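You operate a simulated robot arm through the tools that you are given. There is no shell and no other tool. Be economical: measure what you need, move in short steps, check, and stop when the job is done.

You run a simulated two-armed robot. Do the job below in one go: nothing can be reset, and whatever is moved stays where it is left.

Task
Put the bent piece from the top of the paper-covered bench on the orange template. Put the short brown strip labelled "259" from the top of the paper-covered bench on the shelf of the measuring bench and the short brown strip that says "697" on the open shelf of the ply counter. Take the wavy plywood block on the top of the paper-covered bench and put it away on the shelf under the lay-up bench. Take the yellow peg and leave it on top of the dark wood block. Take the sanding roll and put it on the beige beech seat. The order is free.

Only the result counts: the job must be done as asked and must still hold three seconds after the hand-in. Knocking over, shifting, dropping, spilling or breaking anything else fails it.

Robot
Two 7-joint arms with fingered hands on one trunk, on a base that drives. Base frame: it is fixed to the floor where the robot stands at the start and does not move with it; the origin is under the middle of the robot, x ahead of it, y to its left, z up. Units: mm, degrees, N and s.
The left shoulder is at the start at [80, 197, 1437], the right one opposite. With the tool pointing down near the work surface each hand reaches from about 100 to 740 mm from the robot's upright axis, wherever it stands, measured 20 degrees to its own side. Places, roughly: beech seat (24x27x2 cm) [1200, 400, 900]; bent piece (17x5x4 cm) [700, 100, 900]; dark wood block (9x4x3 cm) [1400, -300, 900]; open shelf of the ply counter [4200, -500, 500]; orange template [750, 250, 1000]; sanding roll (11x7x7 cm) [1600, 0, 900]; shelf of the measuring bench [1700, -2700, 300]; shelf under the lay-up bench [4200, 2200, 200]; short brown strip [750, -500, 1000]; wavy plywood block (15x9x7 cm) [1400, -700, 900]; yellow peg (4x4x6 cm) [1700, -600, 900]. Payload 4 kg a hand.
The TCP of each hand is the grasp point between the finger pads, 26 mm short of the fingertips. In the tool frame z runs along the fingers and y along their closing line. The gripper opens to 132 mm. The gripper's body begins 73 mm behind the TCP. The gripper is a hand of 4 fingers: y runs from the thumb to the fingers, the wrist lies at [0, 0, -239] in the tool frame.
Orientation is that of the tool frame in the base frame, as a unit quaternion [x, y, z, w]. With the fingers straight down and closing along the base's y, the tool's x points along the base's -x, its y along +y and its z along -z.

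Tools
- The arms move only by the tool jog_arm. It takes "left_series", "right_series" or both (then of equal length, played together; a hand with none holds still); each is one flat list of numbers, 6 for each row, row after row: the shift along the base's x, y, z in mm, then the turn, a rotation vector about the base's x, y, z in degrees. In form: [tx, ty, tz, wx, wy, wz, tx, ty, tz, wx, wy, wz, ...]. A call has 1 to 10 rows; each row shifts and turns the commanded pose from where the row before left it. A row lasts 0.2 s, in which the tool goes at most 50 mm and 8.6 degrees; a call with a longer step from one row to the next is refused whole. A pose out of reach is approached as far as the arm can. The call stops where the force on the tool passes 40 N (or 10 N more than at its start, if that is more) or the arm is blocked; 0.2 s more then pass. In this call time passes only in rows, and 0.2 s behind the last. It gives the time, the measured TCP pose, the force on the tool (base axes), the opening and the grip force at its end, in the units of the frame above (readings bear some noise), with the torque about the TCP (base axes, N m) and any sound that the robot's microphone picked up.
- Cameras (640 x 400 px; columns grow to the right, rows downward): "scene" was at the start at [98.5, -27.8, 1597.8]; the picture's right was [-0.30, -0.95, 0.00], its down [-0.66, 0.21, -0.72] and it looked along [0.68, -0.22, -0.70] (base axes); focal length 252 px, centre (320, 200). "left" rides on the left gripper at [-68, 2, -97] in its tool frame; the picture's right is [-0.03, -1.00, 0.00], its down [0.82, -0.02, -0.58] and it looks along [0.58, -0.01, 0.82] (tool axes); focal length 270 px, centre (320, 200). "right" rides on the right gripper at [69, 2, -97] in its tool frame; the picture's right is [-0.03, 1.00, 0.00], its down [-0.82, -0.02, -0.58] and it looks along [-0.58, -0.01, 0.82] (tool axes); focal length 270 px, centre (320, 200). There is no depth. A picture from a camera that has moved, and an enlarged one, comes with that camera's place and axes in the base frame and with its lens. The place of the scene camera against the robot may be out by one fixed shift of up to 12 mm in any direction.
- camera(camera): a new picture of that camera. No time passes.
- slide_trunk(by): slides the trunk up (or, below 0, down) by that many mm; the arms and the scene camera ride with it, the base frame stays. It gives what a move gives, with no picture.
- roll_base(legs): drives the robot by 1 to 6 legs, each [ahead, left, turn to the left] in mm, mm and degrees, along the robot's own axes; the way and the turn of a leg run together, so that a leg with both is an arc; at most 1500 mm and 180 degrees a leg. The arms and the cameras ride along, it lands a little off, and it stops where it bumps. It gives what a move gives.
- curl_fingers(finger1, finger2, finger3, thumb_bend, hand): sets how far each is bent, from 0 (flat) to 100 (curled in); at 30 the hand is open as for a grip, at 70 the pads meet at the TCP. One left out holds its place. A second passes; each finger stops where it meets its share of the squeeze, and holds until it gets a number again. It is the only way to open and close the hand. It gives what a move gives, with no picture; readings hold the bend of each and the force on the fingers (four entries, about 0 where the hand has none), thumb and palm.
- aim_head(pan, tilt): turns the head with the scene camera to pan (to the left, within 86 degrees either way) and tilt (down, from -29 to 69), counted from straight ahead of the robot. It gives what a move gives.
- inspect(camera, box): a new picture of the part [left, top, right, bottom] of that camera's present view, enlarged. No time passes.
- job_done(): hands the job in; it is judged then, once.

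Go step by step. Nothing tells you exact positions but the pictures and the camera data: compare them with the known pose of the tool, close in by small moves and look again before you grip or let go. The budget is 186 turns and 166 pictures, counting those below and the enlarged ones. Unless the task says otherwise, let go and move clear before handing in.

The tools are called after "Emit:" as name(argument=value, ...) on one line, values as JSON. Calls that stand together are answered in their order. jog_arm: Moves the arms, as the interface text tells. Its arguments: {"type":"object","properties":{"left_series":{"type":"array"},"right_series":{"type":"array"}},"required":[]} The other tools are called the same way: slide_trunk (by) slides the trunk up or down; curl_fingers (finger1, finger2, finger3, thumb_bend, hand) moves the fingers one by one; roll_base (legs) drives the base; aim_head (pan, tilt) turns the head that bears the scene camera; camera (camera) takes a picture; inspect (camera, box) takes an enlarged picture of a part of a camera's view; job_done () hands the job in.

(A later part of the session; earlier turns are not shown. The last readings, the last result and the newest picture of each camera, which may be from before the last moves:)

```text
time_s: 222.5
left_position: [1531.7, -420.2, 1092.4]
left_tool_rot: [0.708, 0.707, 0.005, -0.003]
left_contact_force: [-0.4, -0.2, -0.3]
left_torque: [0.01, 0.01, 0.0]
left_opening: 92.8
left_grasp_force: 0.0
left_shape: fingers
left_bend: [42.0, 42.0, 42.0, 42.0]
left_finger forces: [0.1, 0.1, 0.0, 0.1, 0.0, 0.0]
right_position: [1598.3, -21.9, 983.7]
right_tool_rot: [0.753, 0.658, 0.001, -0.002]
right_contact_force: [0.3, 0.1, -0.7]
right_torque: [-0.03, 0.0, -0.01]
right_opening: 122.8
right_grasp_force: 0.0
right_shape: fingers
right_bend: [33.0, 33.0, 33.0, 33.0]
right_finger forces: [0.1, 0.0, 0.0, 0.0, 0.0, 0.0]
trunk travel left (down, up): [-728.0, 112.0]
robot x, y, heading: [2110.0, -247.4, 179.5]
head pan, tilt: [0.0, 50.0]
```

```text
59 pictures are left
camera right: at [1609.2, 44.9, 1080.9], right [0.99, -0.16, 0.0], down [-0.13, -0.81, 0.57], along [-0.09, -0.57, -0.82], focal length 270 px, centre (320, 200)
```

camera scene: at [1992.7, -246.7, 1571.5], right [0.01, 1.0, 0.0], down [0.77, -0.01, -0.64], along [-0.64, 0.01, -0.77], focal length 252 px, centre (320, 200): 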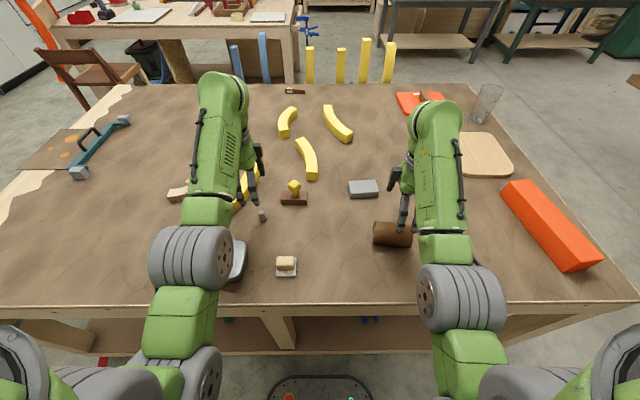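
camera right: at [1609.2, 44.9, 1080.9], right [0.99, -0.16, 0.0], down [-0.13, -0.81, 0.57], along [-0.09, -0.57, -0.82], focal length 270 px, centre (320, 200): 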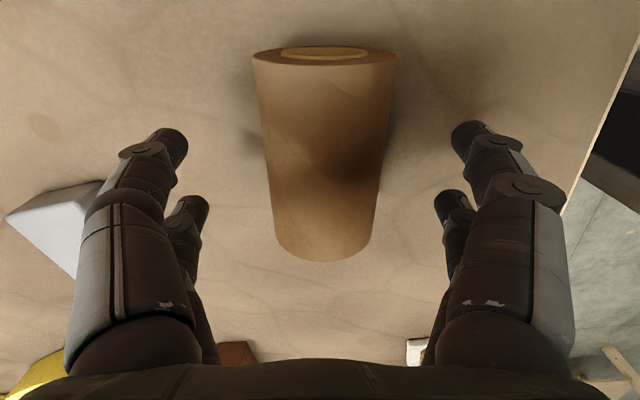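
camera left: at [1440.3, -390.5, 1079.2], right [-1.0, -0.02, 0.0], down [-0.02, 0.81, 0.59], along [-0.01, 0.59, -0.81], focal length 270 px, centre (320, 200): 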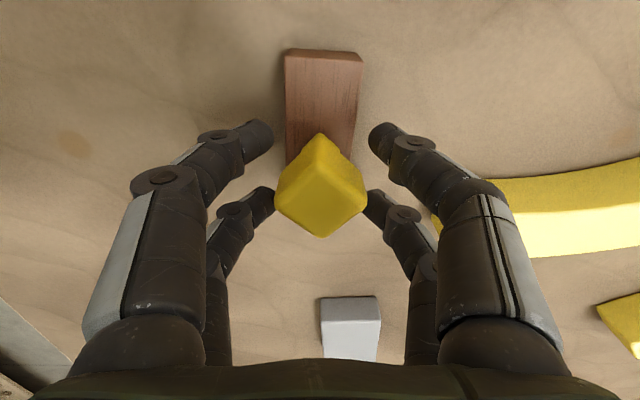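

Aligned. Lower and close.

Emit:
jog_arm(right_series=[1, -2, -20, 0, 0, 0, 0, 0, -17, 0, 0, 0, 0, 0, -9, 0, 0, 0])

Emit:
curl_fingers(hand="right", finger1=70, finger2=70, finger3=70, thumb_bend=70)

Emit:
jog_arm(right_series=[0, 0, 15, 0, 0, 0, 0, 0, 30, 0, 0, 0])

Emit:
camera(camera="right")

```text
time_s: 223.3
left_position: [1532.1, -421.9, 1092.0]
left_tool_rot: [0.708, 0.706, 0.004, -0.003]
left_contact_force: [0.1, 0.1, -0.7]
left_torque: [0.0, 0.02, 0.03]
left_opening: 92.5
left_grasp_force: 0.1
left_shape: fingers
left_bend: [42.0, 42.0, 42.0, 42.0]
left_finger forces: [0.0, 0.0, 0.1, 0.0, 0.1, 0.0]
right_position: [1599.4, -24.3, 938.7]
right_tool_rot: [0.753, 0.658, 0.001, -0.003]
right_contact_force: [0.3, -0.9, 0.1]
right_torque: [0.02, 0.0, 0.0]
right_opening: 123.1
right_grasp_force: 0.0
right_shape: fingers
right_bend: [33.0, 33.0, 33.0, 33.0]
right_finger forces: [0.1, 0.0, 0.1, 0.1, 0.0, 0.0]
trunk travel left (down, up): [-728.0, 112.0]
robot x, y, heading: [2111.6, -238.8, 179.5]
head pan, tilt: [0.0, 50.0]
```

```text
time_s: 224.3
left_position: [1531.5, -420.6, 1092.8]
left_tool_rot: [0.708, 0.707, 0.004, -0.003]
left_contact_force: [-0.5, 0.1, 0.1]
left_torque: [0.0, 0.01, 0.0]
left_opening: 92.9
left_grasp_force: 0.1
left_shape: fingers
left_bend: [42.0, 42.0, 42.0, 42.0]
left_finger forces: [0.0, 0.0, 0.1, 0.0, 0.1, 0.1]
right_position: [1599.3, -24.2, 937.7]
right_tool_rot: [0.753, 0.658, 0.003, -0.002]
right_contact_force: [-0.2, -0.2, 0.5]
right_torque: [-0.02, 0.03, 0.01]
right_opening: 55.3
right_grasp_force: 23.2
right_shape: fingers
right_bend: [53.0, 55.0, 60.0, 63.0]
right_finger forces: [11.6, 10.9, 7.8, 0.0, 15.9, 0.0]
trunk travel left (down, up): [-728.0, 112.0]
robot x, y, heading: [2108.8, -245.1, 179.3]
head pan, tilt: [0.0, 50.0]
```

```text
time_s: 224.9
left_position: [1533.1, -422.0, 1092.2]
left_tool_rot: [0.708, 0.706, 0.005, -0.003]
left_contact_force: [0.5, -0.2, 0.6]
left_torque: [0.0, -0.02, 0.0]
left_opening: 92.9
left_grasp_force: 0.0
left_shape: fingers
left_bend: [42.0, 42.0, 42.0, 42.0]
left_finger forces: [0.0, 0.1, 0.0, 0.0, 0.1, 0.0]
right_position: [1599.8, -24.0, 982.2]
right_tool_rot: [0.753, 0.658, 0.001, -0.002]
right_contact_force: [0.0, -0.2, -2.3]
right_torque: [-0.01, 0.04, 0.01]
right_opening: 55.4
right_grasp_force: 23.3
right_shape: fingers
right_bend: [53.0, 55.0, 60.0, 63.0]
right_finger forces: [11.6, 10.9, 7.8, 0.0, 16.0, 0.0]
trunk travel left (down, up): [-728.0, 112.0]
robot x, y, heading: [2110.7, -241.8, 179.6]
head pan, tilt: [0.0, 50.0]
```

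```text
58 pictures are left
camera right: at [1610.8, 43.5, 1079.4], right [0.99, -0.16, 0.0], down [-0.13, -0.81, 0.57], along [-0.09, -0.57, -0.82], focal length 270 px, centre (320, 200)
```

right: 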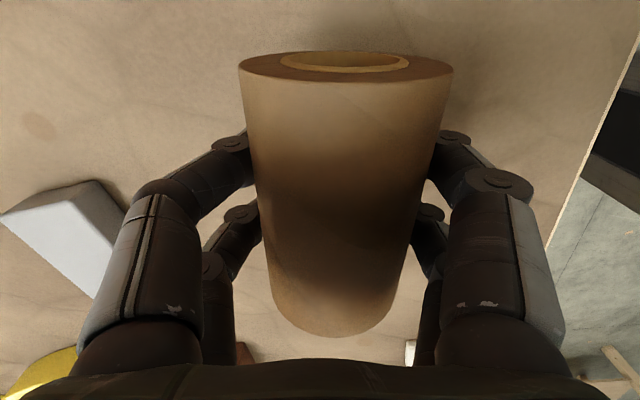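

The roll is held. I lift it, then shift the robot left to take the wavy block with the left hand.

Emit:
jog_arm(right_series=[0, 0, 35, 0, 0, 0, 0, 0, 35, 0, 0, 0])

Emit:
roll_base(legs=[[0, 270, 0.5], [30, 0, 0]])

Emit:
curl_fingers(hand="left", finger1=30, finger2=30, finger3=30, thumb_bend=30)

Emit:
camera(camera="scene")

Emit:
camera(camera="left")

```text
time_s: 225.5
left_position: [1532.4, -422.1, 1092.9]
left_tool_rot: [0.708, 0.706, 0.005, -0.005]
left_contact_force: [1.4, -0.4, 0.8]
left_torque: [-0.03, -0.02, -0.02]
left_opening: 92.7
left_grasp_force: 0.0
left_shape: fingers
left_bend: [42.0, 42.0, 42.0, 42.0]
left_finger forces: [0.0, 0.0, 0.0, 0.1, 0.0, 0.0]
right_position: [1598.0, -23.2, 1052.8]
right_tool_rot: [0.753, 0.658, 0.002, -0.002]
right_contact_force: [-0.2, -0.4, -2.1]
right_torque: [0.01, 0.02, 0.0]
right_opening: 55.2
right_grasp_force: 23.1
right_shape: fingers
right_bend: [53.0, 55.0, 60.0, 63.0]
right_finger forces: [11.6, 10.8, 7.7, 0.0, 15.9, 0.0]
trunk travel left (down, up): [-728.0, 112.0]
robot x, y, heading: [2107.8, -245.2, 179.8]
head pan, tilt: [0.0, 50.0]
```

```text
time_s: 227.8
left_position: [1510.2, -692.5, 1095.5]
left_tool_rot: [0.705, 0.71, 0.001, -0.006]
left_contact_force: [-0.2, 0.8, 0.7]
left_torque: [-0.03, 0.07, -0.01]
left_opening: 92.6
left_grasp_force: 0.1
left_shape: fingers
left_bend: [42.0, 42.0, 42.0, 42.0]
left_finger forces: [0.0, 0.0, 0.0, 0.0, 0.1, 0.0]
right_position: [1571.4, -291.3, 1055.9]
right_tool_rot: [0.75, 0.662, -0.002, -0.004]
right_contact_force: [0.8, 0.9, -0.6]
right_torque: [0.03, 0.07, 0.01]
right_opening: 55.3
right_grasp_force: 23.4
right_shape: fingers
right_bend: [53.0, 55.0, 61.0, 63.0]
right_finger forces: [11.6, 10.9, 7.6, 0.1, 15.8, 0.0]
trunk travel left (down, up): [-728.0, 112.0]
robot x, y, heading: [2079.6, -508.4, -180.0]
head pan, tilt: [0.0, 50.0]
```

```text
time_s: 228.8
left_position: [1501.8, -694.0, 1090.8]
left_tool_rot: [0.704, 0.71, 0.005, -0.004]
left_contact_force: [0.1, -0.2, -0.8]
left_torque: [0.02, -0.02, 0.0]
left_opening: 132.4
left_grasp_force: 0.1
left_shape: fingers
left_bend: [30.0, 30.0, 30.0, 30.0]
left_finger forces: [0.0, 0.1, 0.0, 0.0, 0.0, 0.0]
right_position: [1563.2, -292.3, 1051.6]
right_tool_rot: [0.749, 0.662, 0.001, -0.002]
right_contact_force: [-0.8, -0.1, -2.4]
right_torque: [-0.02, 0.02, 0.01]
right_opening: 55.4
right_grasp_force: 23.1
right_shape: fingers
right_bend: [53.0, 55.0, 60.0, 63.0]
right_finger forces: [11.6, 10.7, 7.8, 0.0, 15.9, 0.0]
trunk travel left (down, up): [-728.0, 112.0]
robot x, y, heading: [2081.1, -513.3, -180.0]
head pan, tilt: [0.0, 50.0]
```

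```text
57 pictures are left
camera scene: at [1959.1, -511.8, 1571.3], right [0.0, 1.0, 0.0], down [0.77, 0.0, -0.64], along [-0.64, 0.0, -0.77], focal length 252 px, centre (320, 200)
```

scene: 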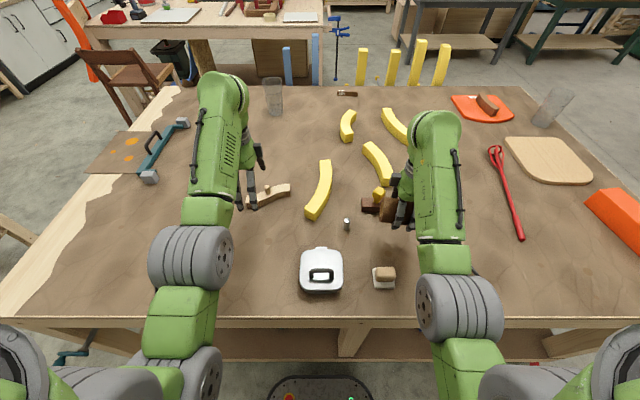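

```text
56 pictures are left
camera left: at [1502.7, -761.3, 1187.9], right [-1.0, -0.03, 0.0], down [-0.03, 0.81, 0.59], along [-0.02, 0.59, -0.81], focal length 270 px, centre (320, 200)
```

left: 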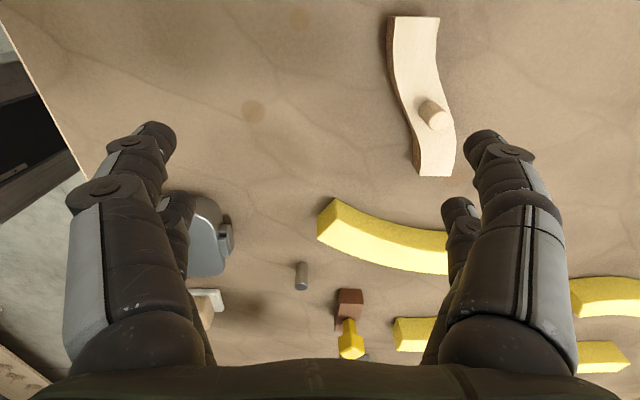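

The wavy block is S-shaped with a dowel, centre ≈[1404,-686], its axis turned about 23° from y. I move the left hand over it with that turn.

Emit:
jog_arm(left_series=[-30, 2, -10, 0, 0, 7.7, -30, 2, -10, 0, 0, 7.7, -38, 4, -10, 0, 0, 7.7, 0, 0, -35, 0, 0, 0, 0, 0, -35, 0, 0, 0])

Emit:
camera(camera="left")

```text
time_s: 230.0
left_position: [1403.5, -683.0, 994.0]
left_tool_rot: [0.547, 0.837, 0.003, -0.005]
left_contact_force: [0.0, 0.6, -0.8]
left_torque: [0.02, 0.02, 0.03]
left_opening: 132.7
left_grasp_force: 0.0
left_shape: fingers
left_bend: [30.0, 30.0, 30.0, 30.0]
left_finger forces: [0.0, 0.0, 0.0, 0.1, 0.0, 0.1]
right_position: [1565.5, -292.0, 1052.1]
right_tool_rot: [0.749, 0.663, 0.002, -0.002]
right_contact_force: [0.4, -0.1, -1.7]
right_torque: [0.01, 0.02, 0.02]
right_opening: 55.5
right_grasp_force: 22.8
right_shape: fingers
right_bend: [53.0, 55.0, 60.0, 63.0]
right_finger forces: [11.6, 10.9, 7.8, 0.0, 15.9, 0.1]
trunk travel left (down, up): [-728.0, 112.0]
robot x, y, heading: [2077.3, -509.4, -179.9]
head pan, tilt: [0.0, 50.0]
```

```text
55 pictures are left
camera left: at [1433.2, -746.4, 1088.7], right [-0.91, -0.42, 0.0], down [-0.34, 0.73, 0.59], along [-0.25, 0.53, -0.81], focal length 270 px, centre (320, 200)
```

left: 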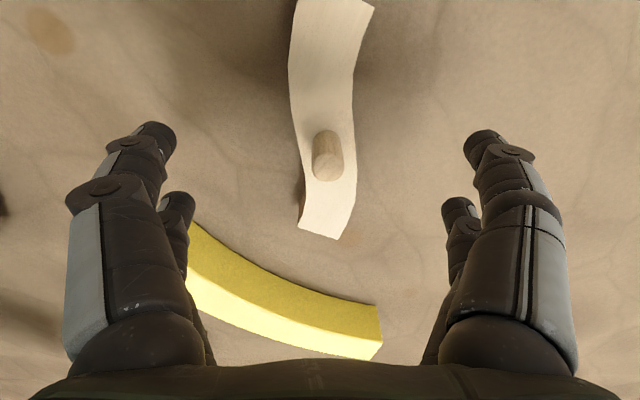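

The block is centred below the hand. I lower 60 mm and close.

Emit:
jog_arm(left_series=[-2, -1, -25, 0, 0, 0, -1, -1, -22, 0, 0, 0, 0, 0, -12, 0, 0, 0])

Emit:
camera(camera="left")

Emit:
curl_fingers(hand="left", finger1=70, finger2=70, finger3=70, thumb_bend=70)

Emit:
camera(camera="left")

```text
time_s: 230.8
left_position: [1400.9, -685.7, 932.2]
left_tool_rot: [0.547, 0.837, 0.003, -0.005]
left_contact_force: [-0.5, -0.1, 0.1]
left_torque: [-0.01, 0.0, 0.0]
left_opening: 132.8
left_grasp_force: 0.1
left_shape: fingers
left_bend: [30.0, 30.0, 30.0, 30.0]
left_finger forces: [0.1, 0.0, 0.0, 0.1, 0.1, 0.1]
right_position: [1564.8, -292.3, 1052.1]
right_tool_rot: [0.749, 0.663, 0.001, -0.002]
right_contact_force: [-0.6, 0.2, -2.5]
right_torque: [-0.05, -0.01, 0.0]
right_opening: 55.4
right_grasp_force: 22.7
right_shape: fingers
right_bend: [53.0, 55.0, 60.0, 63.0]
right_finger forces: [11.5, 10.8, 7.8, 0.0, 16.0, 0.1]
trunk travel left (down, up): [-728.0, 112.0]
robot x, y, heading: [2078.8, -509.5, -179.9]
head pan, tilt: [0.0, 50.0]
```

```text
54 pictures are left
camera left: at [1430.0, -748.3, 1029.2], right [-0.91, -0.42, 0.0], down [-0.34, 0.73, 0.59], along [-0.25, 0.53, -0.81], focal length 270 px, centre (320, 200)
```

left: 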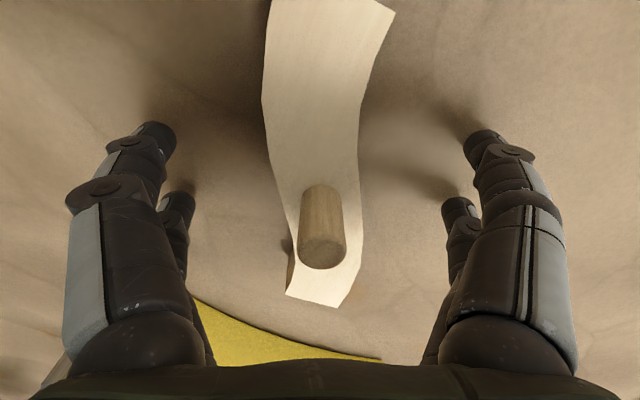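

```text
time_s: 231.8
left_position: [1401.8, -685.2, 933.5]
left_tool_rot: [0.547, 0.837, 0.003, -0.004]
left_contact_force: [0.5, 0.7, 4.6]
left_torque: [-0.01, -0.24, 0.07]
left_opening: 32.5
left_grasp_force: 19.2
left_shape: fingers
left_bend: [60.0, 61.0, 61.0, 65.0]
left_finger forces: [15.0, 7.3, 7.2, 0.0, 9.5, 0.1]
right_position: [1566.3, -292.2, 1052.3]
right_tool_rot: [0.75, 0.661, 0.001, -0.001]
right_contact_force: [-0.2, 0.8, -2.4]
right_torque: [-0.02, 0.03, 0.03]
right_opening: 55.1
right_grasp_force: 22.4
right_shape: fingers
right_bend: [53.0, 55.0, 60.0, 63.0]
right_finger forces: [11.6, 10.8, 7.7, 0.0, 15.9, 0.1]
trunk travel left (down, up): [-728.0, 112.0]
robot x, y, heading: [2078.6, -510.5, -179.9]
head pan, tilt: [0.0, 50.0]
```

```text
53 pictures are left
camera left: at [1430.9, -748.1, 1030.2], right [-0.91, -0.42, 0.0], down [-0.34, 0.73, 0.59], along [-0.25, 0.53, -0.81], focal length 270 px, centre (320, 200)
```

left: 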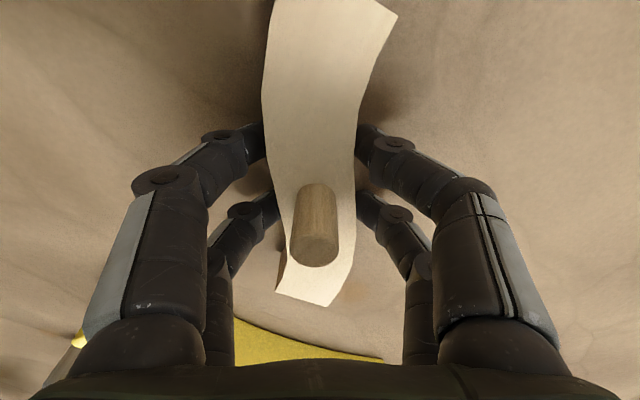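

Firm grip. I lift the wavy block, back off, and drive round to the left end of the bench facing the beech seat.

Emit:
jog_arm(left_series=[0, 0, 20, 0, 0, 0, 0, 0, 40, 0, 0, 0, 10, 0, 40, 0, 0, 0, 20, 0, 35, 0, 0, 0, 30, 0, 20, 0, 0, 0])

Emit:
roll_base(legs=[[-500, 0, 0], [0, -1500, 0], [0, -250, 0], [1250, 0, 0], [0, 0, 90]])

Emit:
aim_head(pan=-10, tilt=50)

Emit:
camera(camera="scene")

```text
time_s: 233.0
left_position: [1464.6, -686.4, 1088.9]
left_tool_rot: [0.547, 0.837, 0.004, -0.003]
left_contact_force: [1.4, -0.1, -0.8]
left_torque: [0.01, 0.0, -0.01]
left_opening: 32.6
left_grasp_force: 16.3
left_shape: fingers
left_bend: [60.0, 61.0, 61.0, 65.0]
left_finger forces: [8.9, 7.4, 7.1, 0.0, 9.4, 0.0]
right_position: [1566.2, -292.2, 1054.2]
right_tool_rot: [0.75, 0.662, 0.001, -0.003]
right_contact_force: [-1.3, 0.1, -1.7]
right_torque: [-0.02, 0.01, 0.0]
right_opening: 55.2
right_grasp_force: 23.1
right_shape: fingers
right_bend: [53.0, 55.0, 61.0, 63.0]
right_finger forces: [11.6, 10.9, 7.7, 0.0, 15.8, 0.0]
trunk travel left (down, up): [-728.0, 112.0]
robot x, y, heading: [2079.4, -506.6, -179.8]
head pan, tilt: [0.0, 50.0]
```

```text
time_s: 254.2
left_position: [1538.1, 609.2, 1089.7]
left_tool_rot: [-0.219, 0.976, -0.001, -0.005]
left_contact_force: [-0.4, 0.7, -1.1]
left_torque: [0.0, 0.02, -0.01]
left_opening: 32.4
left_grasp_force: 15.4
left_shape: fingers
left_bend: [60.0, 61.0, 61.0, 65.0]
left_finger forces: [8.3, 6.9, 6.8, 0.0, 8.5, 0.1]
right_position: [1142.5, 699.4, 1052.2]
right_tool_rot: [0.047, 0.999, -0.001, -0.001]
right_contact_force: [0.5, -0.5, -2.4]
right_torque: [-0.03, -0.01, 0.02]
right_opening: 54.8
right_grasp_force: 22.1
right_shape: fingers
right_bend: [53.0, 55.0, 61.0, 63.0]
right_finger forces: [11.1, 10.5, 7.5, 0.0, 15.5, 0.0]
trunk travel left (down, up): [-728.0, 112.0]
robot x, y, heading: [1346.9, 1220.4, -87.9]
head pan, tilt: [0.0, 50.0]
```

```text
time_s: 254.9
left_position: [1539.1, 608.5, 1087.9]
left_tool_rot: [-0.22, 0.976, -0.001, -0.006]
left_contact_force: [0.3, 0.5, -1.2]
left_torque: [0.0, 0.02, 0.02]
left_opening: 32.3
left_grasp_force: 15.2
left_shape: fingers
left_bend: [60.0, 61.0, 61.0, 65.0]
left_finger forces: [8.3, 6.9, 6.9, 0.0, 8.5, 0.1]
right_position: [1141.9, 700.4, 1051.1]
right_tool_rot: [0.047, 0.999, -0.001, -0.003]
right_contact_force: [-0.3, -0.5, -2.8]
right_torque: [-0.01, -0.04, 0.02]
right_opening: 54.8
right_grasp_force: 22.3
right_shape: fingers
right_bend: [53.0, 55.0, 61.0, 63.0]
right_finger forces: [11.2, 10.6, 7.4, 0.1, 15.5, 0.0]
trunk travel left (down, up): [-728.0, 112.0]
robot x, y, heading: [1345.0, 1221.6, -88.3]
head pan, tilt: [-10.0, 50.0]
```

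```text
52 pictures are left
camera scene: at [1322.4, 1110.8, 1571.5], right [-0.99, 0.14, 0.0], down [0.11, 0.76, -0.64], along [-0.09, -0.64, -0.77], focal length 252 px, centre (320, 200)
```

scene: 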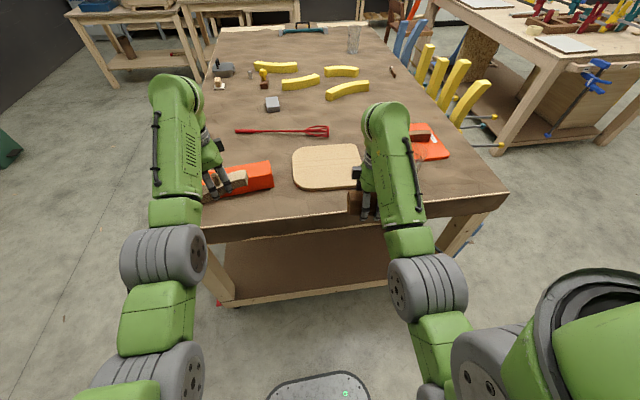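

The seat spans about x 1060–1325, y 286–512. I drive ahead 270 and 50 left, then look from the right hand.

Emit:
roll_base(legs=[[270, 45, -1.5]])

Emit:
camera(camera="scene")

Emit:
camera(camera="right")

```text
time_s: 256.9
left_position: [1566.4, 336.3, 1090.8]
left_tool_rot: [-0.203, 0.979, -0.002, -0.006]
left_contact_force: [0.3, 0.8, -1.7]
left_torque: [0.0, 0.0, -0.02]
left_opening: 32.1
left_grasp_force: 15.4
left_shape: fingers
left_bend: [60.0, 61.0, 61.0, 65.0]
left_finger forces: [8.3, 7.0, 6.8, 0.0, 8.7, 0.1]
right_position: [1174.5, 439.4, 1053.1]
right_tool_rot: [0.063, 0.998, -0.002, -0.002]
right_contact_force: [0.2, 0.5, -2.0]
right_torque: [-0.05, -0.01, -0.01]
right_opening: 54.9
right_grasp_force: 22.7
right_shape: fingers
right_bend: [53.0, 55.0, 61.0, 63.0]
right_finger forces: [11.4, 10.6, 7.4, 0.1, 15.4, 0.0]
trunk travel left (down, up): [-728.0, 112.0]
robot x, y, heading: [1392.8, 951.7, -90.3]
head pan, tilt: [-10.0, 50.0]
```

```text
51 pictures are left
camera scene: at [1367.3, 844.8, 1571.8], right [-0.98, 0.17, 0.0], down [0.13, 0.75, -0.64], along [-0.11, -0.63, -0.76], focal length 252 px, centre (320, 200)
```

scene: 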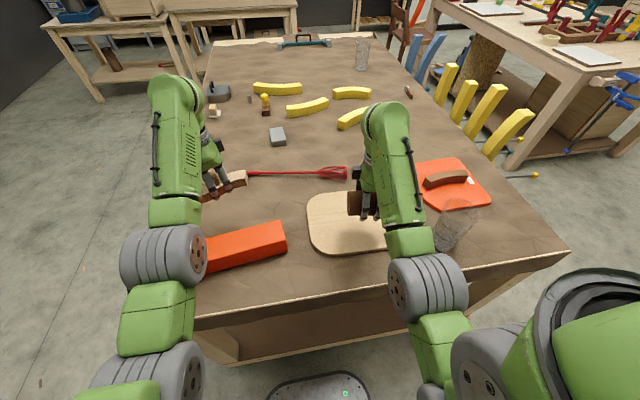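

```text
50 pictures are left
camera right: at [1106.9, 449.5, 1150.5], right [0.15, 0.99, 0.0], down [0.81, -0.12, 0.57], along [0.57, -0.09, -0.82], focal length 270 px, centre (320, 200)
```

right: 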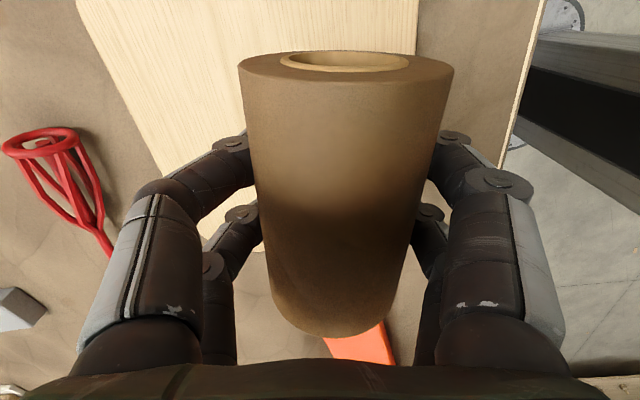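

The seat's centre is about [1190, 392]. I move the roll over it and lower.

Emit:
jog_arm(right_series=[8, -22, -10, 0, 0, 0, 8, -23, -20, 0, 0, 0, 0, 0, -25, 0, 0, 0, 0, 0, -20, 0, 0, 0])

Emit:
jog_arm(right_series=[0, 0, -5, 0, 0, 0, 0, 0, -4, 0, 0, 0, 0, 0, -3, 0, 0, 0, 0, 0, -2, 0, 0, 0])

Emit:
camera(camera="scene")

```text
time_s: 257.9
left_position: [1567.9, 334.5, 1088.3]
left_tool_rot: [-0.204, 0.979, -0.001, -0.005]
left_contact_force: [0.0, 0.1, -1.5]
left_torque: [0.01, -0.01, 0.0]
left_opening: 32.0
left_grasp_force: 15.4
left_shape: fingers
left_bend: [60.0, 61.0, 61.0, 65.0]
left_finger forces: [8.4, 7.0, 6.8, 0.1, 8.6, 0.0]
right_position: [1190.6, 392.0, 976.8]
right_tool_rot: [0.063, 0.998, -0.001, -0.003]
right_contact_force: [-0.6, -0.6, -2.3]
right_torque: [0.01, 0.05, 0.02]
right_opening: 54.7
right_grasp_force: 21.8
right_shape: fingers
right_bend: [53.0, 55.0, 61.0, 63.0]
right_finger forces: [11.2, 10.6, 7.4, 0.0, 15.5, 0.0]
trunk travel left (down, up): [-728.0, 112.0]
robot x, y, heading: [1391.3, 950.7, -89.7]
head pan, tilt: [-10.0, 50.0]
```

```text
time_s: 258.9
left_position: [1568.5, 332.9, 1089.0]
left_tool_rot: [-0.204, 0.979, -0.001, -0.005]
left_contact_force: [-0.4, 0.2, -1.3]
left_torque: [0.01, 0.03, 0.01]
left_opening: 32.1
left_grasp_force: 15.5
left_shape: fingers
left_bend: [60.0, 61.0, 61.0, 65.0]
left_finger forces: [8.3, 7.0, 6.8, 0.0, 8.6, 0.0]
right_position: [1190.6, 390.9, 963.7]
right_tool_rot: [0.062, 0.998, -0.001, -0.002]
right_contact_force: [0.4, 0.3, -2.4]
right_torque: [-0.02, 0.0, 0.05]
right_opening: 54.7
right_grasp_force: 22.8
right_shape: fingers
right_bend: [53.0, 55.0, 61.0, 63.0]
right_finger forces: [11.2, 10.5, 7.4, 0.1, 15.5, 0.1]
trunk travel left (down, up): [-728.0, 112.0]
robot x, y, heading: [1390.9, 949.2, -90.1]
head pan, tilt: [-10.0, 50.0]
```

```text
49 pictures are left
camera scene: at [1367.8, 841.2, 1571.5], right [-0.98, 0.17, 0.0], down [0.13, 0.75, -0.64], along [-0.11, -0.63, -0.77], focal length 252 px, centre (320, 200)
```

scene: 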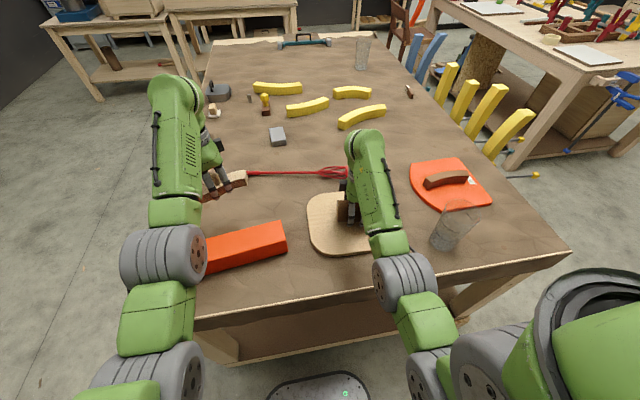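

Emit:
jog_arm(right_series=[0, 0, -2, 0, 0, 0, 0, 0, -2, 0, 0, 0, 0, 0, -2, 0, 0, 0])

```text
time_s: 259.7
left_position: [1568.7, 334.0, 1089.3]
left_tool_rot: [-0.203, 0.979, -0.001, -0.005]
left_contact_force: [-0.4, -0.4, -0.8]
left_torque: [0.02, -0.01, -0.04]
left_opening: 32.0
left_grasp_force: 15.3
left_shape: fingers
left_bend: [60.0, 61.0, 61.0, 65.0]
left_finger forces: [8.2, 7.0, 6.8, 0.1, 8.6, 0.0]
right_position: [1190.0, 391.9, 956.3]
right_tool_rot: [0.064, 0.998, 0.0, -0.001]
right_contact_force: [-0.3, 0.0, -1.2]
right_torque: [-0.04, 0.01, 0.02]
right_opening: 54.5
right_grasp_force: 22.3
right_shape: fingers
right_bend: [53.0, 55.0, 61.0, 63.0]
right_finger forces: [11.3, 10.6, 7.4, 0.0, 15.5, 0.0]
trunk travel left (down, up): [-728.0, 112.0]
robot x, y, heading: [1390.1, 951.9, -90.1]
head pan, tilt: [-10.0, 50.0]
```

Emit:
jog_arm(right_series=[0, 0, -2, 0, 0, 0, 0, 0, -1, 0, 0, 0])

```text
time_s: 260.3
left_position: [1568.5, 335.9, 1087.8]
left_tool_rot: [-0.204, 0.979, 0.0, -0.006]
left_contact_force: [0.4, 0.0, -1.0]
left_torque: [0.0, 0.01, 0.0]
left_opening: 32.1
left_grasp_force: 15.5
left_shape: fingers
left_bend: [60.0, 61.0, 61.0, 65.0]
left_finger forces: [8.3, 7.0, 6.9, 0.1, 8.6, 0.0]
right_position: [1190.7, 392.8, 954.7]
right_tool_rot: [0.063, 0.998, -0.001, -0.002]
right_contact_force: [-0.4, 0.1, -1.0]
right_torque: [-0.01, 0.06, 0.01]
right_opening: 54.5
right_grasp_force: 22.4
right_shape: fingers
right_bend: [53.0, 55.0, 61.0, 63.0]
right_finger forces: [10.9, 10.7, 7.5, 0.1, 15.5, 0.0]
trunk travel left (down, up): [-728.0, 112.0]
robot x, y, heading: [1392.1, 949.4, -89.9]
head pan, tilt: [-10.0, 50.0]
```

Contact is starting; a little more.

Emit:
jog_arm(right_series=[0, 0, -2, 0, 0, 0, 0, 0, 0, 0, 0, 0])

Emit:
inspect(camera="scene", box=[290, 160, 410, 270])

```text
time_s: 260.9
left_position: [1568.7, 334.5, 1088.2]
left_tool_rot: [-0.203, 0.979, -0.002, -0.006]
left_contact_force: [-0.2, 0.5, -0.8]
left_torque: [0.0, 0.01, -0.01]
left_opening: 32.1
left_grasp_force: 15.6
left_shape: fingers
left_bend: [60.0, 61.0, 61.0, 65.0]
left_finger forces: [8.3, 7.1, 6.8, 0.0, 8.6, 0.0]
right_position: [1189.4, 392.1, 953.7]
right_tool_rot: [0.062, 0.998, -0.002, -0.003]
right_contact_force: [-0.5, -3.3, 8.0]
right_torque: [0.06, 0.06, 0.05]
right_opening: 53.8
right_grasp_force: 20.4
right_shape: fingers
right_bend: [54.0, 56.0, 61.0, 64.0]
right_finger forces: [9.6, 9.5, 7.1, 0.0, 15.8, 0.0]
trunk travel left (down, up): [-728.0, 112.0]
robot x, y, heading: [1388.2, 951.1, -89.8]
head pan, tilt: [-10.0, 50.0]
```

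```text
3.64 times, centred on (350, 215) of scene
camera zoom: at [1368.2, 842.0, 1571.7], right [-0.98, 0.17, 0.0], down [0.13, 0.75, -0.64], along [-0.11, -0.63, -0.77], focal length 916 px, centre (211, 146)
```

zoom: 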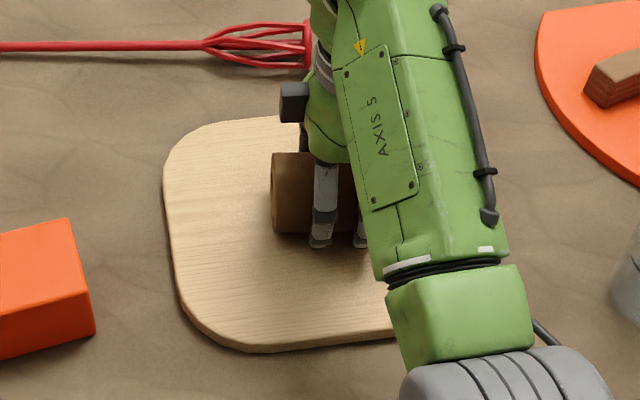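

The roll rests on the seat. I release in small steps so it doesn't roll.

Emit:
curl_fingers(hand="right", finger1=49, finger2=51, finger3=56, thumb_bend=58)

Emit:
camera(camera="right")

Emit:
curl_fingers(hand="right", finger1=34, finger2=34, finger3=38, thumb_bend=38)

Emit:
camera(camera="right")

```text
time_s: 261.9
left_position: [1568.3, 334.7, 1089.0]
left_tool_rot: [-0.203, 0.979, -0.001, -0.006]
left_contact_force: [-0.6, 0.1, -0.9]
left_torque: [0.03, 0.0, 0.01]
left_opening: 32.0
left_grasp_force: 15.2
left_shape: fingers
left_bend: [60.0, 61.0, 61.0, 65.0]
left_finger forces: [8.3, 6.9, 6.7, 0.0, 8.6, 0.0]
right_position: [1189.4, 392.5, 952.2]
right_tool_rot: [0.063, 0.998, 0.0, -0.002]
right_contact_force: [0.9, 0.9, 2.3]
right_torque: [0.16, -0.04, -0.04]
right_opening: 57.8
right_grasp_force: 2.8
right_shape: fingers
right_bend: [48.0, 50.0, 56.0, 57.0]
right_finger forces: [0.8, 3.1, 0.0, 0.0, 0.7, 0.1]
trunk travel left (down, up): [-728.0, 112.0]
robot x, y, heading: [1390.8, 953.9, -90.1]
head pan, tilt: [-10.0, 50.0]
```

```text
47 pictures are left
camera right: at [1123.0, 403.3, 1049.5], right [0.15, 0.99, 0.0], down [0.81, -0.12, 0.57], along [0.57, -0.09, -0.82], focal length 270 px, centre (320, 200)
```

right: 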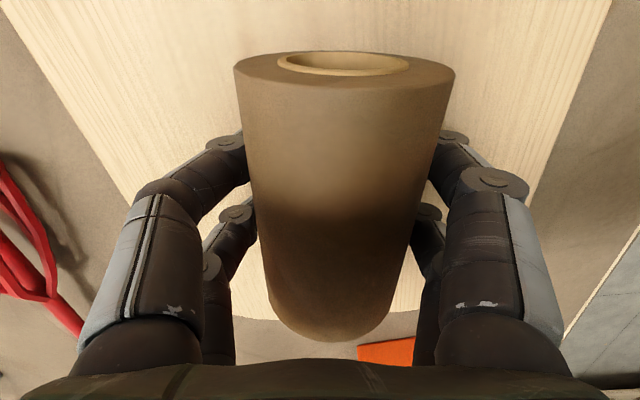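

```text
time_s: 262.9
left_position: [1568.9, 332.7, 1088.8]
left_tool_rot: [-0.203, 0.979, -0.002, -0.005]
left_contact_force: [0.3, -0.1, -1.6]
left_torque: [0.0, -0.02, -0.02]
left_opening: 32.1
left_grasp_force: 15.1
left_shape: fingers
left_bend: [60.0, 61.0, 61.0, 65.0]
left_finger forces: [8.3, 7.0, 6.7, 0.0, 8.6, 0.0]
right_position: [1190.6, 392.3, 952.9]
right_tool_rot: [0.063, 0.998, -0.001, -0.003]
right_contact_force: [0.1, -0.6, -0.9]
right_torque: [0.02, -0.03, 0.01]
right_opening: 112.7
right_grasp_force: 0.0
right_shape: fingers
right_bend: [34.0, 34.0, 38.0, 38.0]
right_finger forces: [0.0, 0.0, 0.0, 0.1, 0.1, 0.0]
trunk travel left (down, up): [-728.0, 112.0]
robot x, y, heading: [1391.8, 950.2, -90.2]
head pan, tilt: [-10.0, 50.0]
```

```text
46 pictures are left
camera right: at [1122.6, 402.6, 1049.3], right [0.15, 0.99, 0.0], down [0.81, -0.12, 0.57], along [0.57, -0.09, -0.82], focal length 270 px, centre (320, 200)
```

right: 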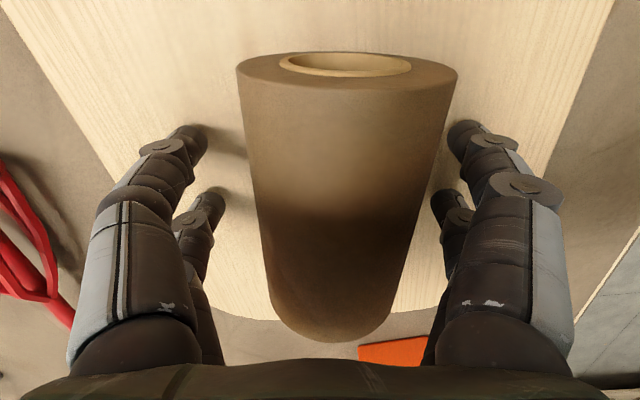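

The roll stays put. I lift the hand straight up and check.

Emit:
jog_arm(right_series=[0, 0, 25, 0, 0, 0, 0, 0, 40, 0, 0, 0, 0, 0, 40, 0, 0, 0, 0, 20, 20, 0, 0, 0])

Emit:
roll_base(legs=[[-300, 0, 0]])

Emit:
camera(camera="scene")

```text
time_s: 263.9
left_position: [1568.6, 335.9, 1089.2]
left_tool_rot: [-0.204, 0.979, -0.002, -0.006]
left_contact_force: [-0.3, 0.3, -1.8]
left_torque: [-0.01, 0.0, 0.01]
left_opening: 32.2
left_grasp_force: 15.1
left_shape: fingers
left_bend: [60.0, 61.0, 61.0, 65.0]
left_finger forces: [8.3, 7.0, 6.9, 0.0, 8.6, 0.1]
right_position: [1191.3, 412.2, 1076.0]
right_tool_rot: [0.063, 0.998, -0.001, -0.002]
right_contact_force: [0.5, 0.1, -0.3]
right_torque: [0.03, -0.01, 0.0]
right_opening: 112.7
right_grasp_force: 0.2
right_shape: fingers
right_bend: [34.0, 34.0, 38.0, 38.0]
right_finger forces: [0.0, 0.0, 0.0, 0.0, 0.1, 0.0]
trunk travel left (down, up): [-728.0, 112.0]
robot x, y, heading: [1390.8, 950.4, -90.1]
head pan, tilt: [-10.0, 50.0]
```

```text
time_s: 265.9
left_position: [1567.7, 634.5, 1087.0]
left_tool_rot: [-0.203, 0.979, 0.0, -0.005]
left_contact_force: [0.4, 0.3, -1.3]
left_torque: [-0.01, 0.0, -0.01]
left_opening: 32.1
left_grasp_force: 15.5
left_shape: fingers
left_bend: [60.0, 61.0, 61.0, 65.0]
left_finger forces: [8.2, 6.9, 6.8, 0.0, 8.6, 0.0]
right_position: [1188.2, 711.7, 1074.4]
right_tool_rot: [0.063, 0.998, 0.001, -0.002]
right_contact_force: [0.3, -0.1, -0.7]
right_torque: [0.04, -0.01, 0.0]
right_opening: 112.7
right_grasp_force: 0.0
right_shape: fingers
right_bend: [34.0, 34.0, 38.0, 38.0]
right_finger forces: [0.1, 0.0, 0.0, 0.0, 0.0, 0.1]
trunk travel left (down, up): [-728.0, 112.0]
robot x, y, heading: [1393.0, 1253.3, -90.2]
head pan, tilt: [-10.0, 50.0]
```

```text
45 pictures are left
camera scene: at [1367.8, 1140.7, 1571.2], right [-0.98, 0.17, 0.0], down [0.13, 0.76, -0.64], along [-0.11, -0.63, -0.77], focal length 252 px, centre (320, 200)
```

scene: 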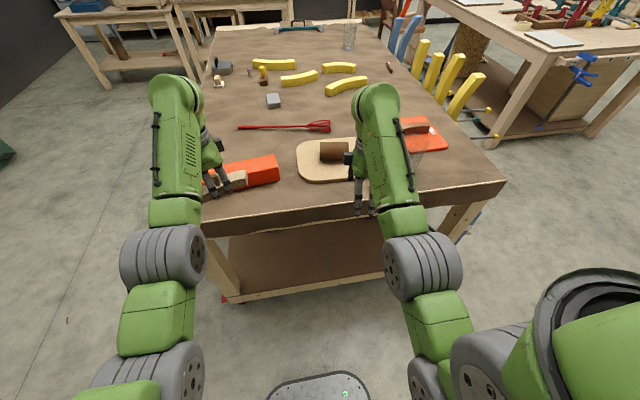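

The roll lies on the seat. Last item: the wavy block. I drive to the lay-up bench.

Emit:
roll_base(legs=[[-200, 0, 0], [0, 0, 90], [1500, 0, 0], [0, 600, 0]])

Emit:
aim_head(pan=0, tilt=35)

Emit:
camera(camera="scene")

```text
time_s: 281.3
left_position: [3470.3, 2273.0, 1089.8]
left_tool_rot: [0.845, -0.535, 0.005, 0.003]
left_contact_force: [-0.7, -0.5, -1.0]
left_torque: [-0.02, -0.01, -0.01]
left_opening: 31.3
left_grasp_force: 14.8
left_shape: fingers
left_bend: [60.0, 61.0, 61.0, 66.0]
left_finger forces: [8.0, 6.7, 6.6, 0.0, 8.3, 0.1]
right_position: [3405.6, 1892.7, 1077.3]
right_tool_rot: [-0.673, 0.739, -0.002, 0.0]
right_contact_force: [0.4, -0.5, -0.8]
right_torque: [0.02, -0.04, 0.01]
right_opening: 112.9
right_grasp_force: 0.1
right_shape: fingers
right_bend: [34.0, 34.0, 38.0, 38.0]
right_finger forces: [0.0, 0.0, 0.0, 0.0, 0.0, 0.0]
trunk travel left (down, up): [-728.0, 112.0]
robot x, y, heading: [2857.5, 2079.7, 1.7]
head pan, tilt: [-10.0, 50.0]
```

```text
time_s: 282.1
left_position: [3470.2, 2275.1, 1088.7]
left_tool_rot: [0.845, -0.535, 0.004, 0.002]
left_contact_force: [-1.0, 0.5, -1.0]
left_torque: [0.04, 0.02, 0.03]
left_opening: 31.5
left_grasp_force: 14.6
left_shape: fingers
left_bend: [60.0, 61.0, 61.0, 66.0]
left_finger forces: [8.1, 6.6, 6.6, 0.0, 8.3, 0.1]
right_position: [3404.8, 1894.4, 1076.5]
right_tool_rot: [-0.673, 0.74, -0.002, -0.001]
right_contact_force: [-0.2, 0.1, -0.3]
right_torque: [-0.01, 0.01, 0.03]
right_opening: 113.0
right_grasp_force: 0.1
right_shape: fingers
right_bend: [34.0, 34.0, 38.0, 38.0]
right_finger forces: [0.1, 0.1, 0.0, 0.0, 0.1, 0.1]
trunk travel left (down, up): [-728.0, 112.0]
robot x, y, heading: [2857.7, 2078.5, 1.5]
head pan, tilt: [0.0, 35.0]
```

```text
44 pictures are left
camera scene: at [2967.5, 2079.5, 1593.2], right [0.03, -1.0, 0.0], down [-0.57, -0.02, -0.82], along [0.82, 0.02, -0.57], focal length 252 px, centre (320, 200)
```

scene: 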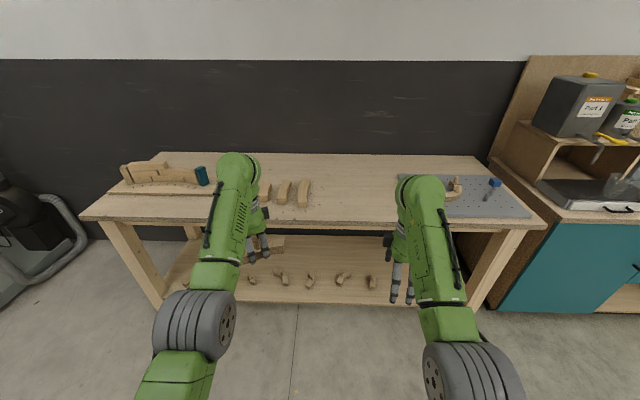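

Small pieces stand in a row on that shelf. I lower the trunk to look for a free spot and to measure the shelf.

Emit:
slide_trunk(by=-400)

Emit:
camera(camera="scene")

Emit:
slide_trunk(by=-310)

Emit:
aim_head(pan=0, tilt=25)

Emit:
camera(camera="scene")

```text
time_s: 285.9
left_position: [3469.9, 2274.7, 689.2]
left_tool_rot: [0.844, -0.536, 0.004, 0.003]
left_contact_force: [0.5, 0.2, -0.9]
left_torque: [-0.03, 0.0, -0.01]
left_opening: 31.5
left_grasp_force: 14.8
left_shape: fingers
left_bend: [60.0, 61.0, 61.0, 66.0]
left_finger forces: [8.2, 6.7, 6.6, 0.0, 8.3, 0.0]
right_position: [3404.4, 1894.3, 676.2]
right_tool_rot: [-0.673, 0.739, -0.002, -0.002]
right_contact_force: [0.0, -0.3, -0.1]
right_torque: [0.03, 0.0, 0.04]
right_opening: 112.8
right_grasp_force: 0.0
right_shape: fingers
right_bend: [34.0, 34.0, 38.0, 38.0]
right_finger forces: [0.0, 0.1, 0.1, 0.0, 0.0, 0.1]
trunk travel left (down, up): [-328.0, 512.0]
robot x, y, heading: [2858.2, 2075.6, 1.6]
head pan, tilt: [0.0, 35.0]
```

```text
43 pictures are left
camera scene: at [2967.4, 2079.1, 1193.3], right [0.03, -1.0, 0.0], down [-0.57, -0.02, -0.82], along [0.82, 0.02, -0.57], focal length 252 px, centre (320, 200)
```

scene: 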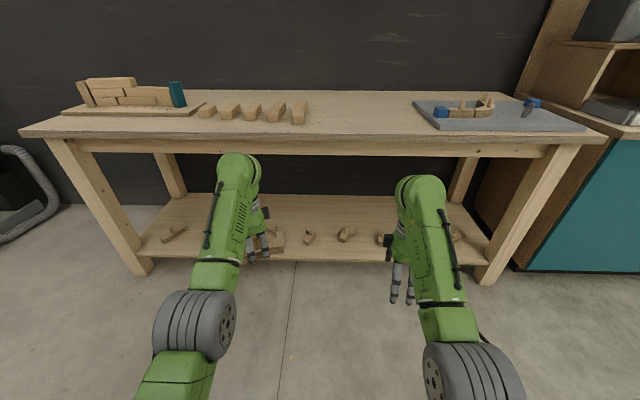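

```text
time_s: 289.0
left_position: [3470.2, 2273.6, 378.9]
left_tool_rot: [0.845, -0.535, 0.005, 0.003]
left_contact_force: [-0.4, -0.1, -1.4]
left_torque: [-0.01, -0.01, -0.01]
left_opening: 31.5
left_grasp_force: 14.9
left_shape: fingers
left_bend: [60.0, 61.0, 61.0, 66.0]
left_finger forces: [8.2, 6.6, 6.5, 0.0, 8.3, 0.0]
right_position: [3406.3, 1893.4, 366.4]
right_tool_rot: [-0.673, 0.74, -0.002, -0.002]
right_contact_force: [0.3, 0.6, -0.4]
right_torque: [-0.01, -0.02, -0.06]
right_opening: 112.8
right_grasp_force: 0.0
right_shape: fingers
right_bend: [34.0, 34.0, 38.0, 38.0]
right_finger forces: [0.0, 0.1, 0.1, 0.0, 0.0, 0.0]
trunk travel left (down, up): [-18.0, 822.0]
robot x, y, heading: [2859.6, 2077.1, 1.4]
head pan, tilt: [0.0, 35.0]
```

```text
time_s: 289.7
left_position: [3470.5, 2274.2, 378.3]
left_tool_rot: [0.845, -0.535, 0.005, 0.003]
left_contact_force: [-0.5, -0.2, -0.8]
left_torque: [-0.02, 0.04, 0.03]
left_opening: 31.7
left_grasp_force: 14.6
left_shape: fingers
left_bend: [60.0, 61.0, 61.0, 66.0]
left_finger forces: [8.1, 6.8, 6.6, 0.1, 8.3, 0.0]
right_position: [3405.2, 1894.9, 366.6]
right_tool_rot: [-0.673, 0.74, -0.002, -0.001]
right_contact_force: [-0.4, -0.4, 1.2]
right_torque: [0.0, -0.03, -0.02]
right_opening: 112.7
right_grasp_force: 0.0
right_shape: fingers
right_bend: [34.0, 34.0, 38.0, 38.0]
right_finger forces: [0.1, 0.1, 0.0, 0.0, 0.1, 0.0]
trunk travel left (down, up): [-18.0, 822.0]
robot x, y, heading: [2857.1, 2077.5, 1.7]
head pan, tilt: [0.0, 25.0]
```

```text
42 pictures are left
camera scene: at [2971.4, 2079.3, 899.0], right [0.03, -1.0, 0.0], down [-0.42, -0.01, -0.91], along [0.91, 0.03, -0.42], focal length 252 px, centre (320, 200)
```

scene: 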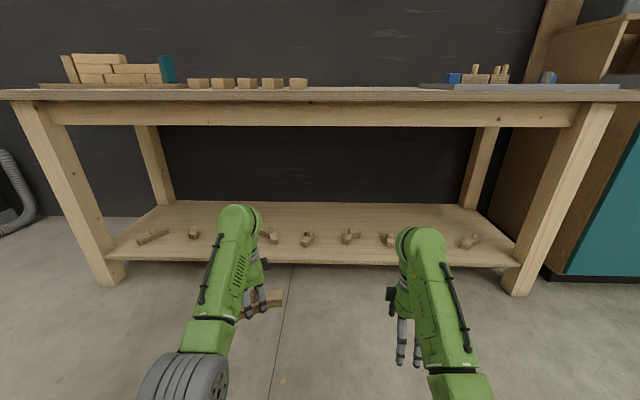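

The shelf is at z≈196 with front x≈3886; small pieces stand in a row at x≈4000 and the area behind them is free. I draw the right hand back and drive in with the block above the pieces.

Emit:
jog_arm(right_series=[-35, 0, 5, 0, 0, 0, -35, 0, 5, 0, 0, 0, -35, 0, 5, 0, 0, 0, -35, 0, 5, 0, 0, 0])

Emit:
roll_base(legs=[[400, 0, -1.6]])

Emit:
camera(camera="scene")

Emit:
camera(camera="left")

```text
time_s: 290.7
left_position: [3469.8, 2274.4, 379.1]
left_tool_rot: [0.845, -0.535, 0.004, 0.003]
left_contact_force: [0.6, 0.4, -0.7]
left_torque: [-0.02, 0.01, -0.01]
left_opening: 31.6
left_grasp_force: 15.2
left_shape: fingers
left_bend: [60.0, 61.0, 61.0, 66.0]
left_finger forces: [8.0, 6.7, 6.6, 0.0, 8.3, 0.1]
right_position: [3329.6, 1895.0, 306.5]
right_tool_rot: [-0.673, 0.74, -0.003, 0.0]
right_contact_force: [-0.5, 0.1, -0.1]
right_torque: [-0.02, 0.03, 0.03]
right_opening: 112.9
right_grasp_force: 0.1
right_shape: fingers
right_bend: [34.0, 34.0, 38.0, 38.0]
right_finger forces: [0.0, 0.0, 0.0, 0.0, 0.0, 0.0]
right hand out of reach, approached as far as the arm can: row 1, 2, 3, 4
trunk travel left (down, up): [-18.0, 822.0]
robot x, y, heading: [2858.9, 2078.5, 1.8]
head pan, tilt: [0.0, 25.0]
```

```text
time_s: 293.2
left_position: [3876.7, 2259.8, 379.0]
left_tool_rot: [0.836, -0.549, 0.005, 0.003]
left_contact_force: [-0.4, 0.3, -1.1]
left_torque: [0.02, 0.02, -0.01]
left_opening: 31.7
left_grasp_force: 15.3
left_shape: fingers
left_bend: [60.0, 61.0, 61.0, 66.0]
left_finger forces: [8.3, 6.7, 6.5, 0.0, 8.3, 0.0]
right_position: [3724.2, 1884.0, 306.5]
right_tool_rot: [-0.66, 0.751, -0.002, 0.0]
right_contact_force: [0.8, -0.3, 0.2]
right_torque: [0.0, -0.02, -0.03]
right_opening: 112.9
right_grasp_force: 0.1
right_shape: fingers
right_bend: [34.0, 34.0, 38.0, 38.0]
right_finger forces: [0.0, 0.0, 0.0, 0.0, 0.0, 0.1]
trunk travel left (down, up): [-18.0, 822.0]
robot x, y, heading: [3258.4, 2082.0, -0.1]
head pan, tilt: [0.0, 25.0]
```

```text
41 pictures are left
camera scene: at [3372.1, 2080.7, 899.0], right [0.0, -1.0, 0.0], down [-0.42, 0.0, -0.91], along [0.91, 0.0, -0.42], focal length 252 px, centre (320, 200)
```

scene: 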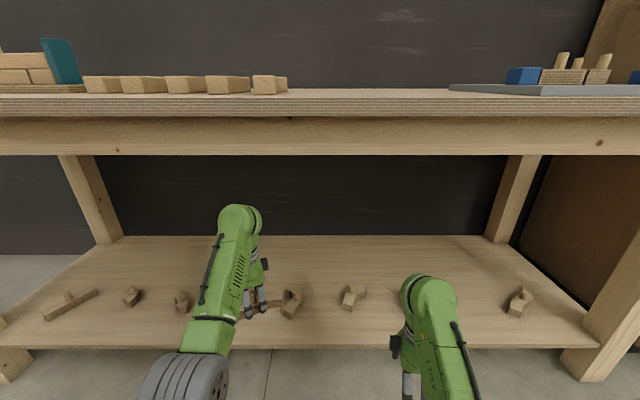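

```text
40 pictures are left
camera left: at [3847.1, 2323.5, 475.3], right [0.91, 0.42, 0.0], down [0.34, -0.73, 0.59], along [0.25, -0.53, -0.81], focal length 270 px, centre (320, 200)
```

left: 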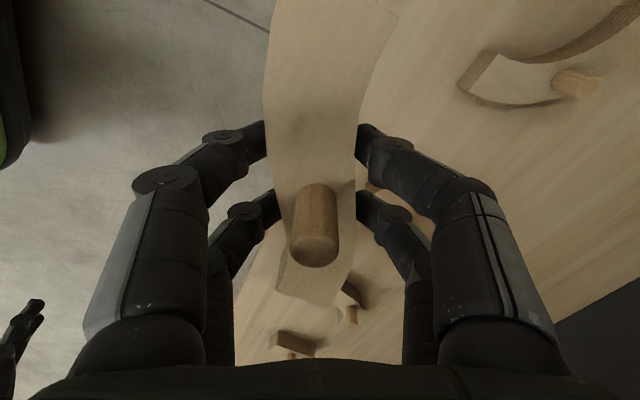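

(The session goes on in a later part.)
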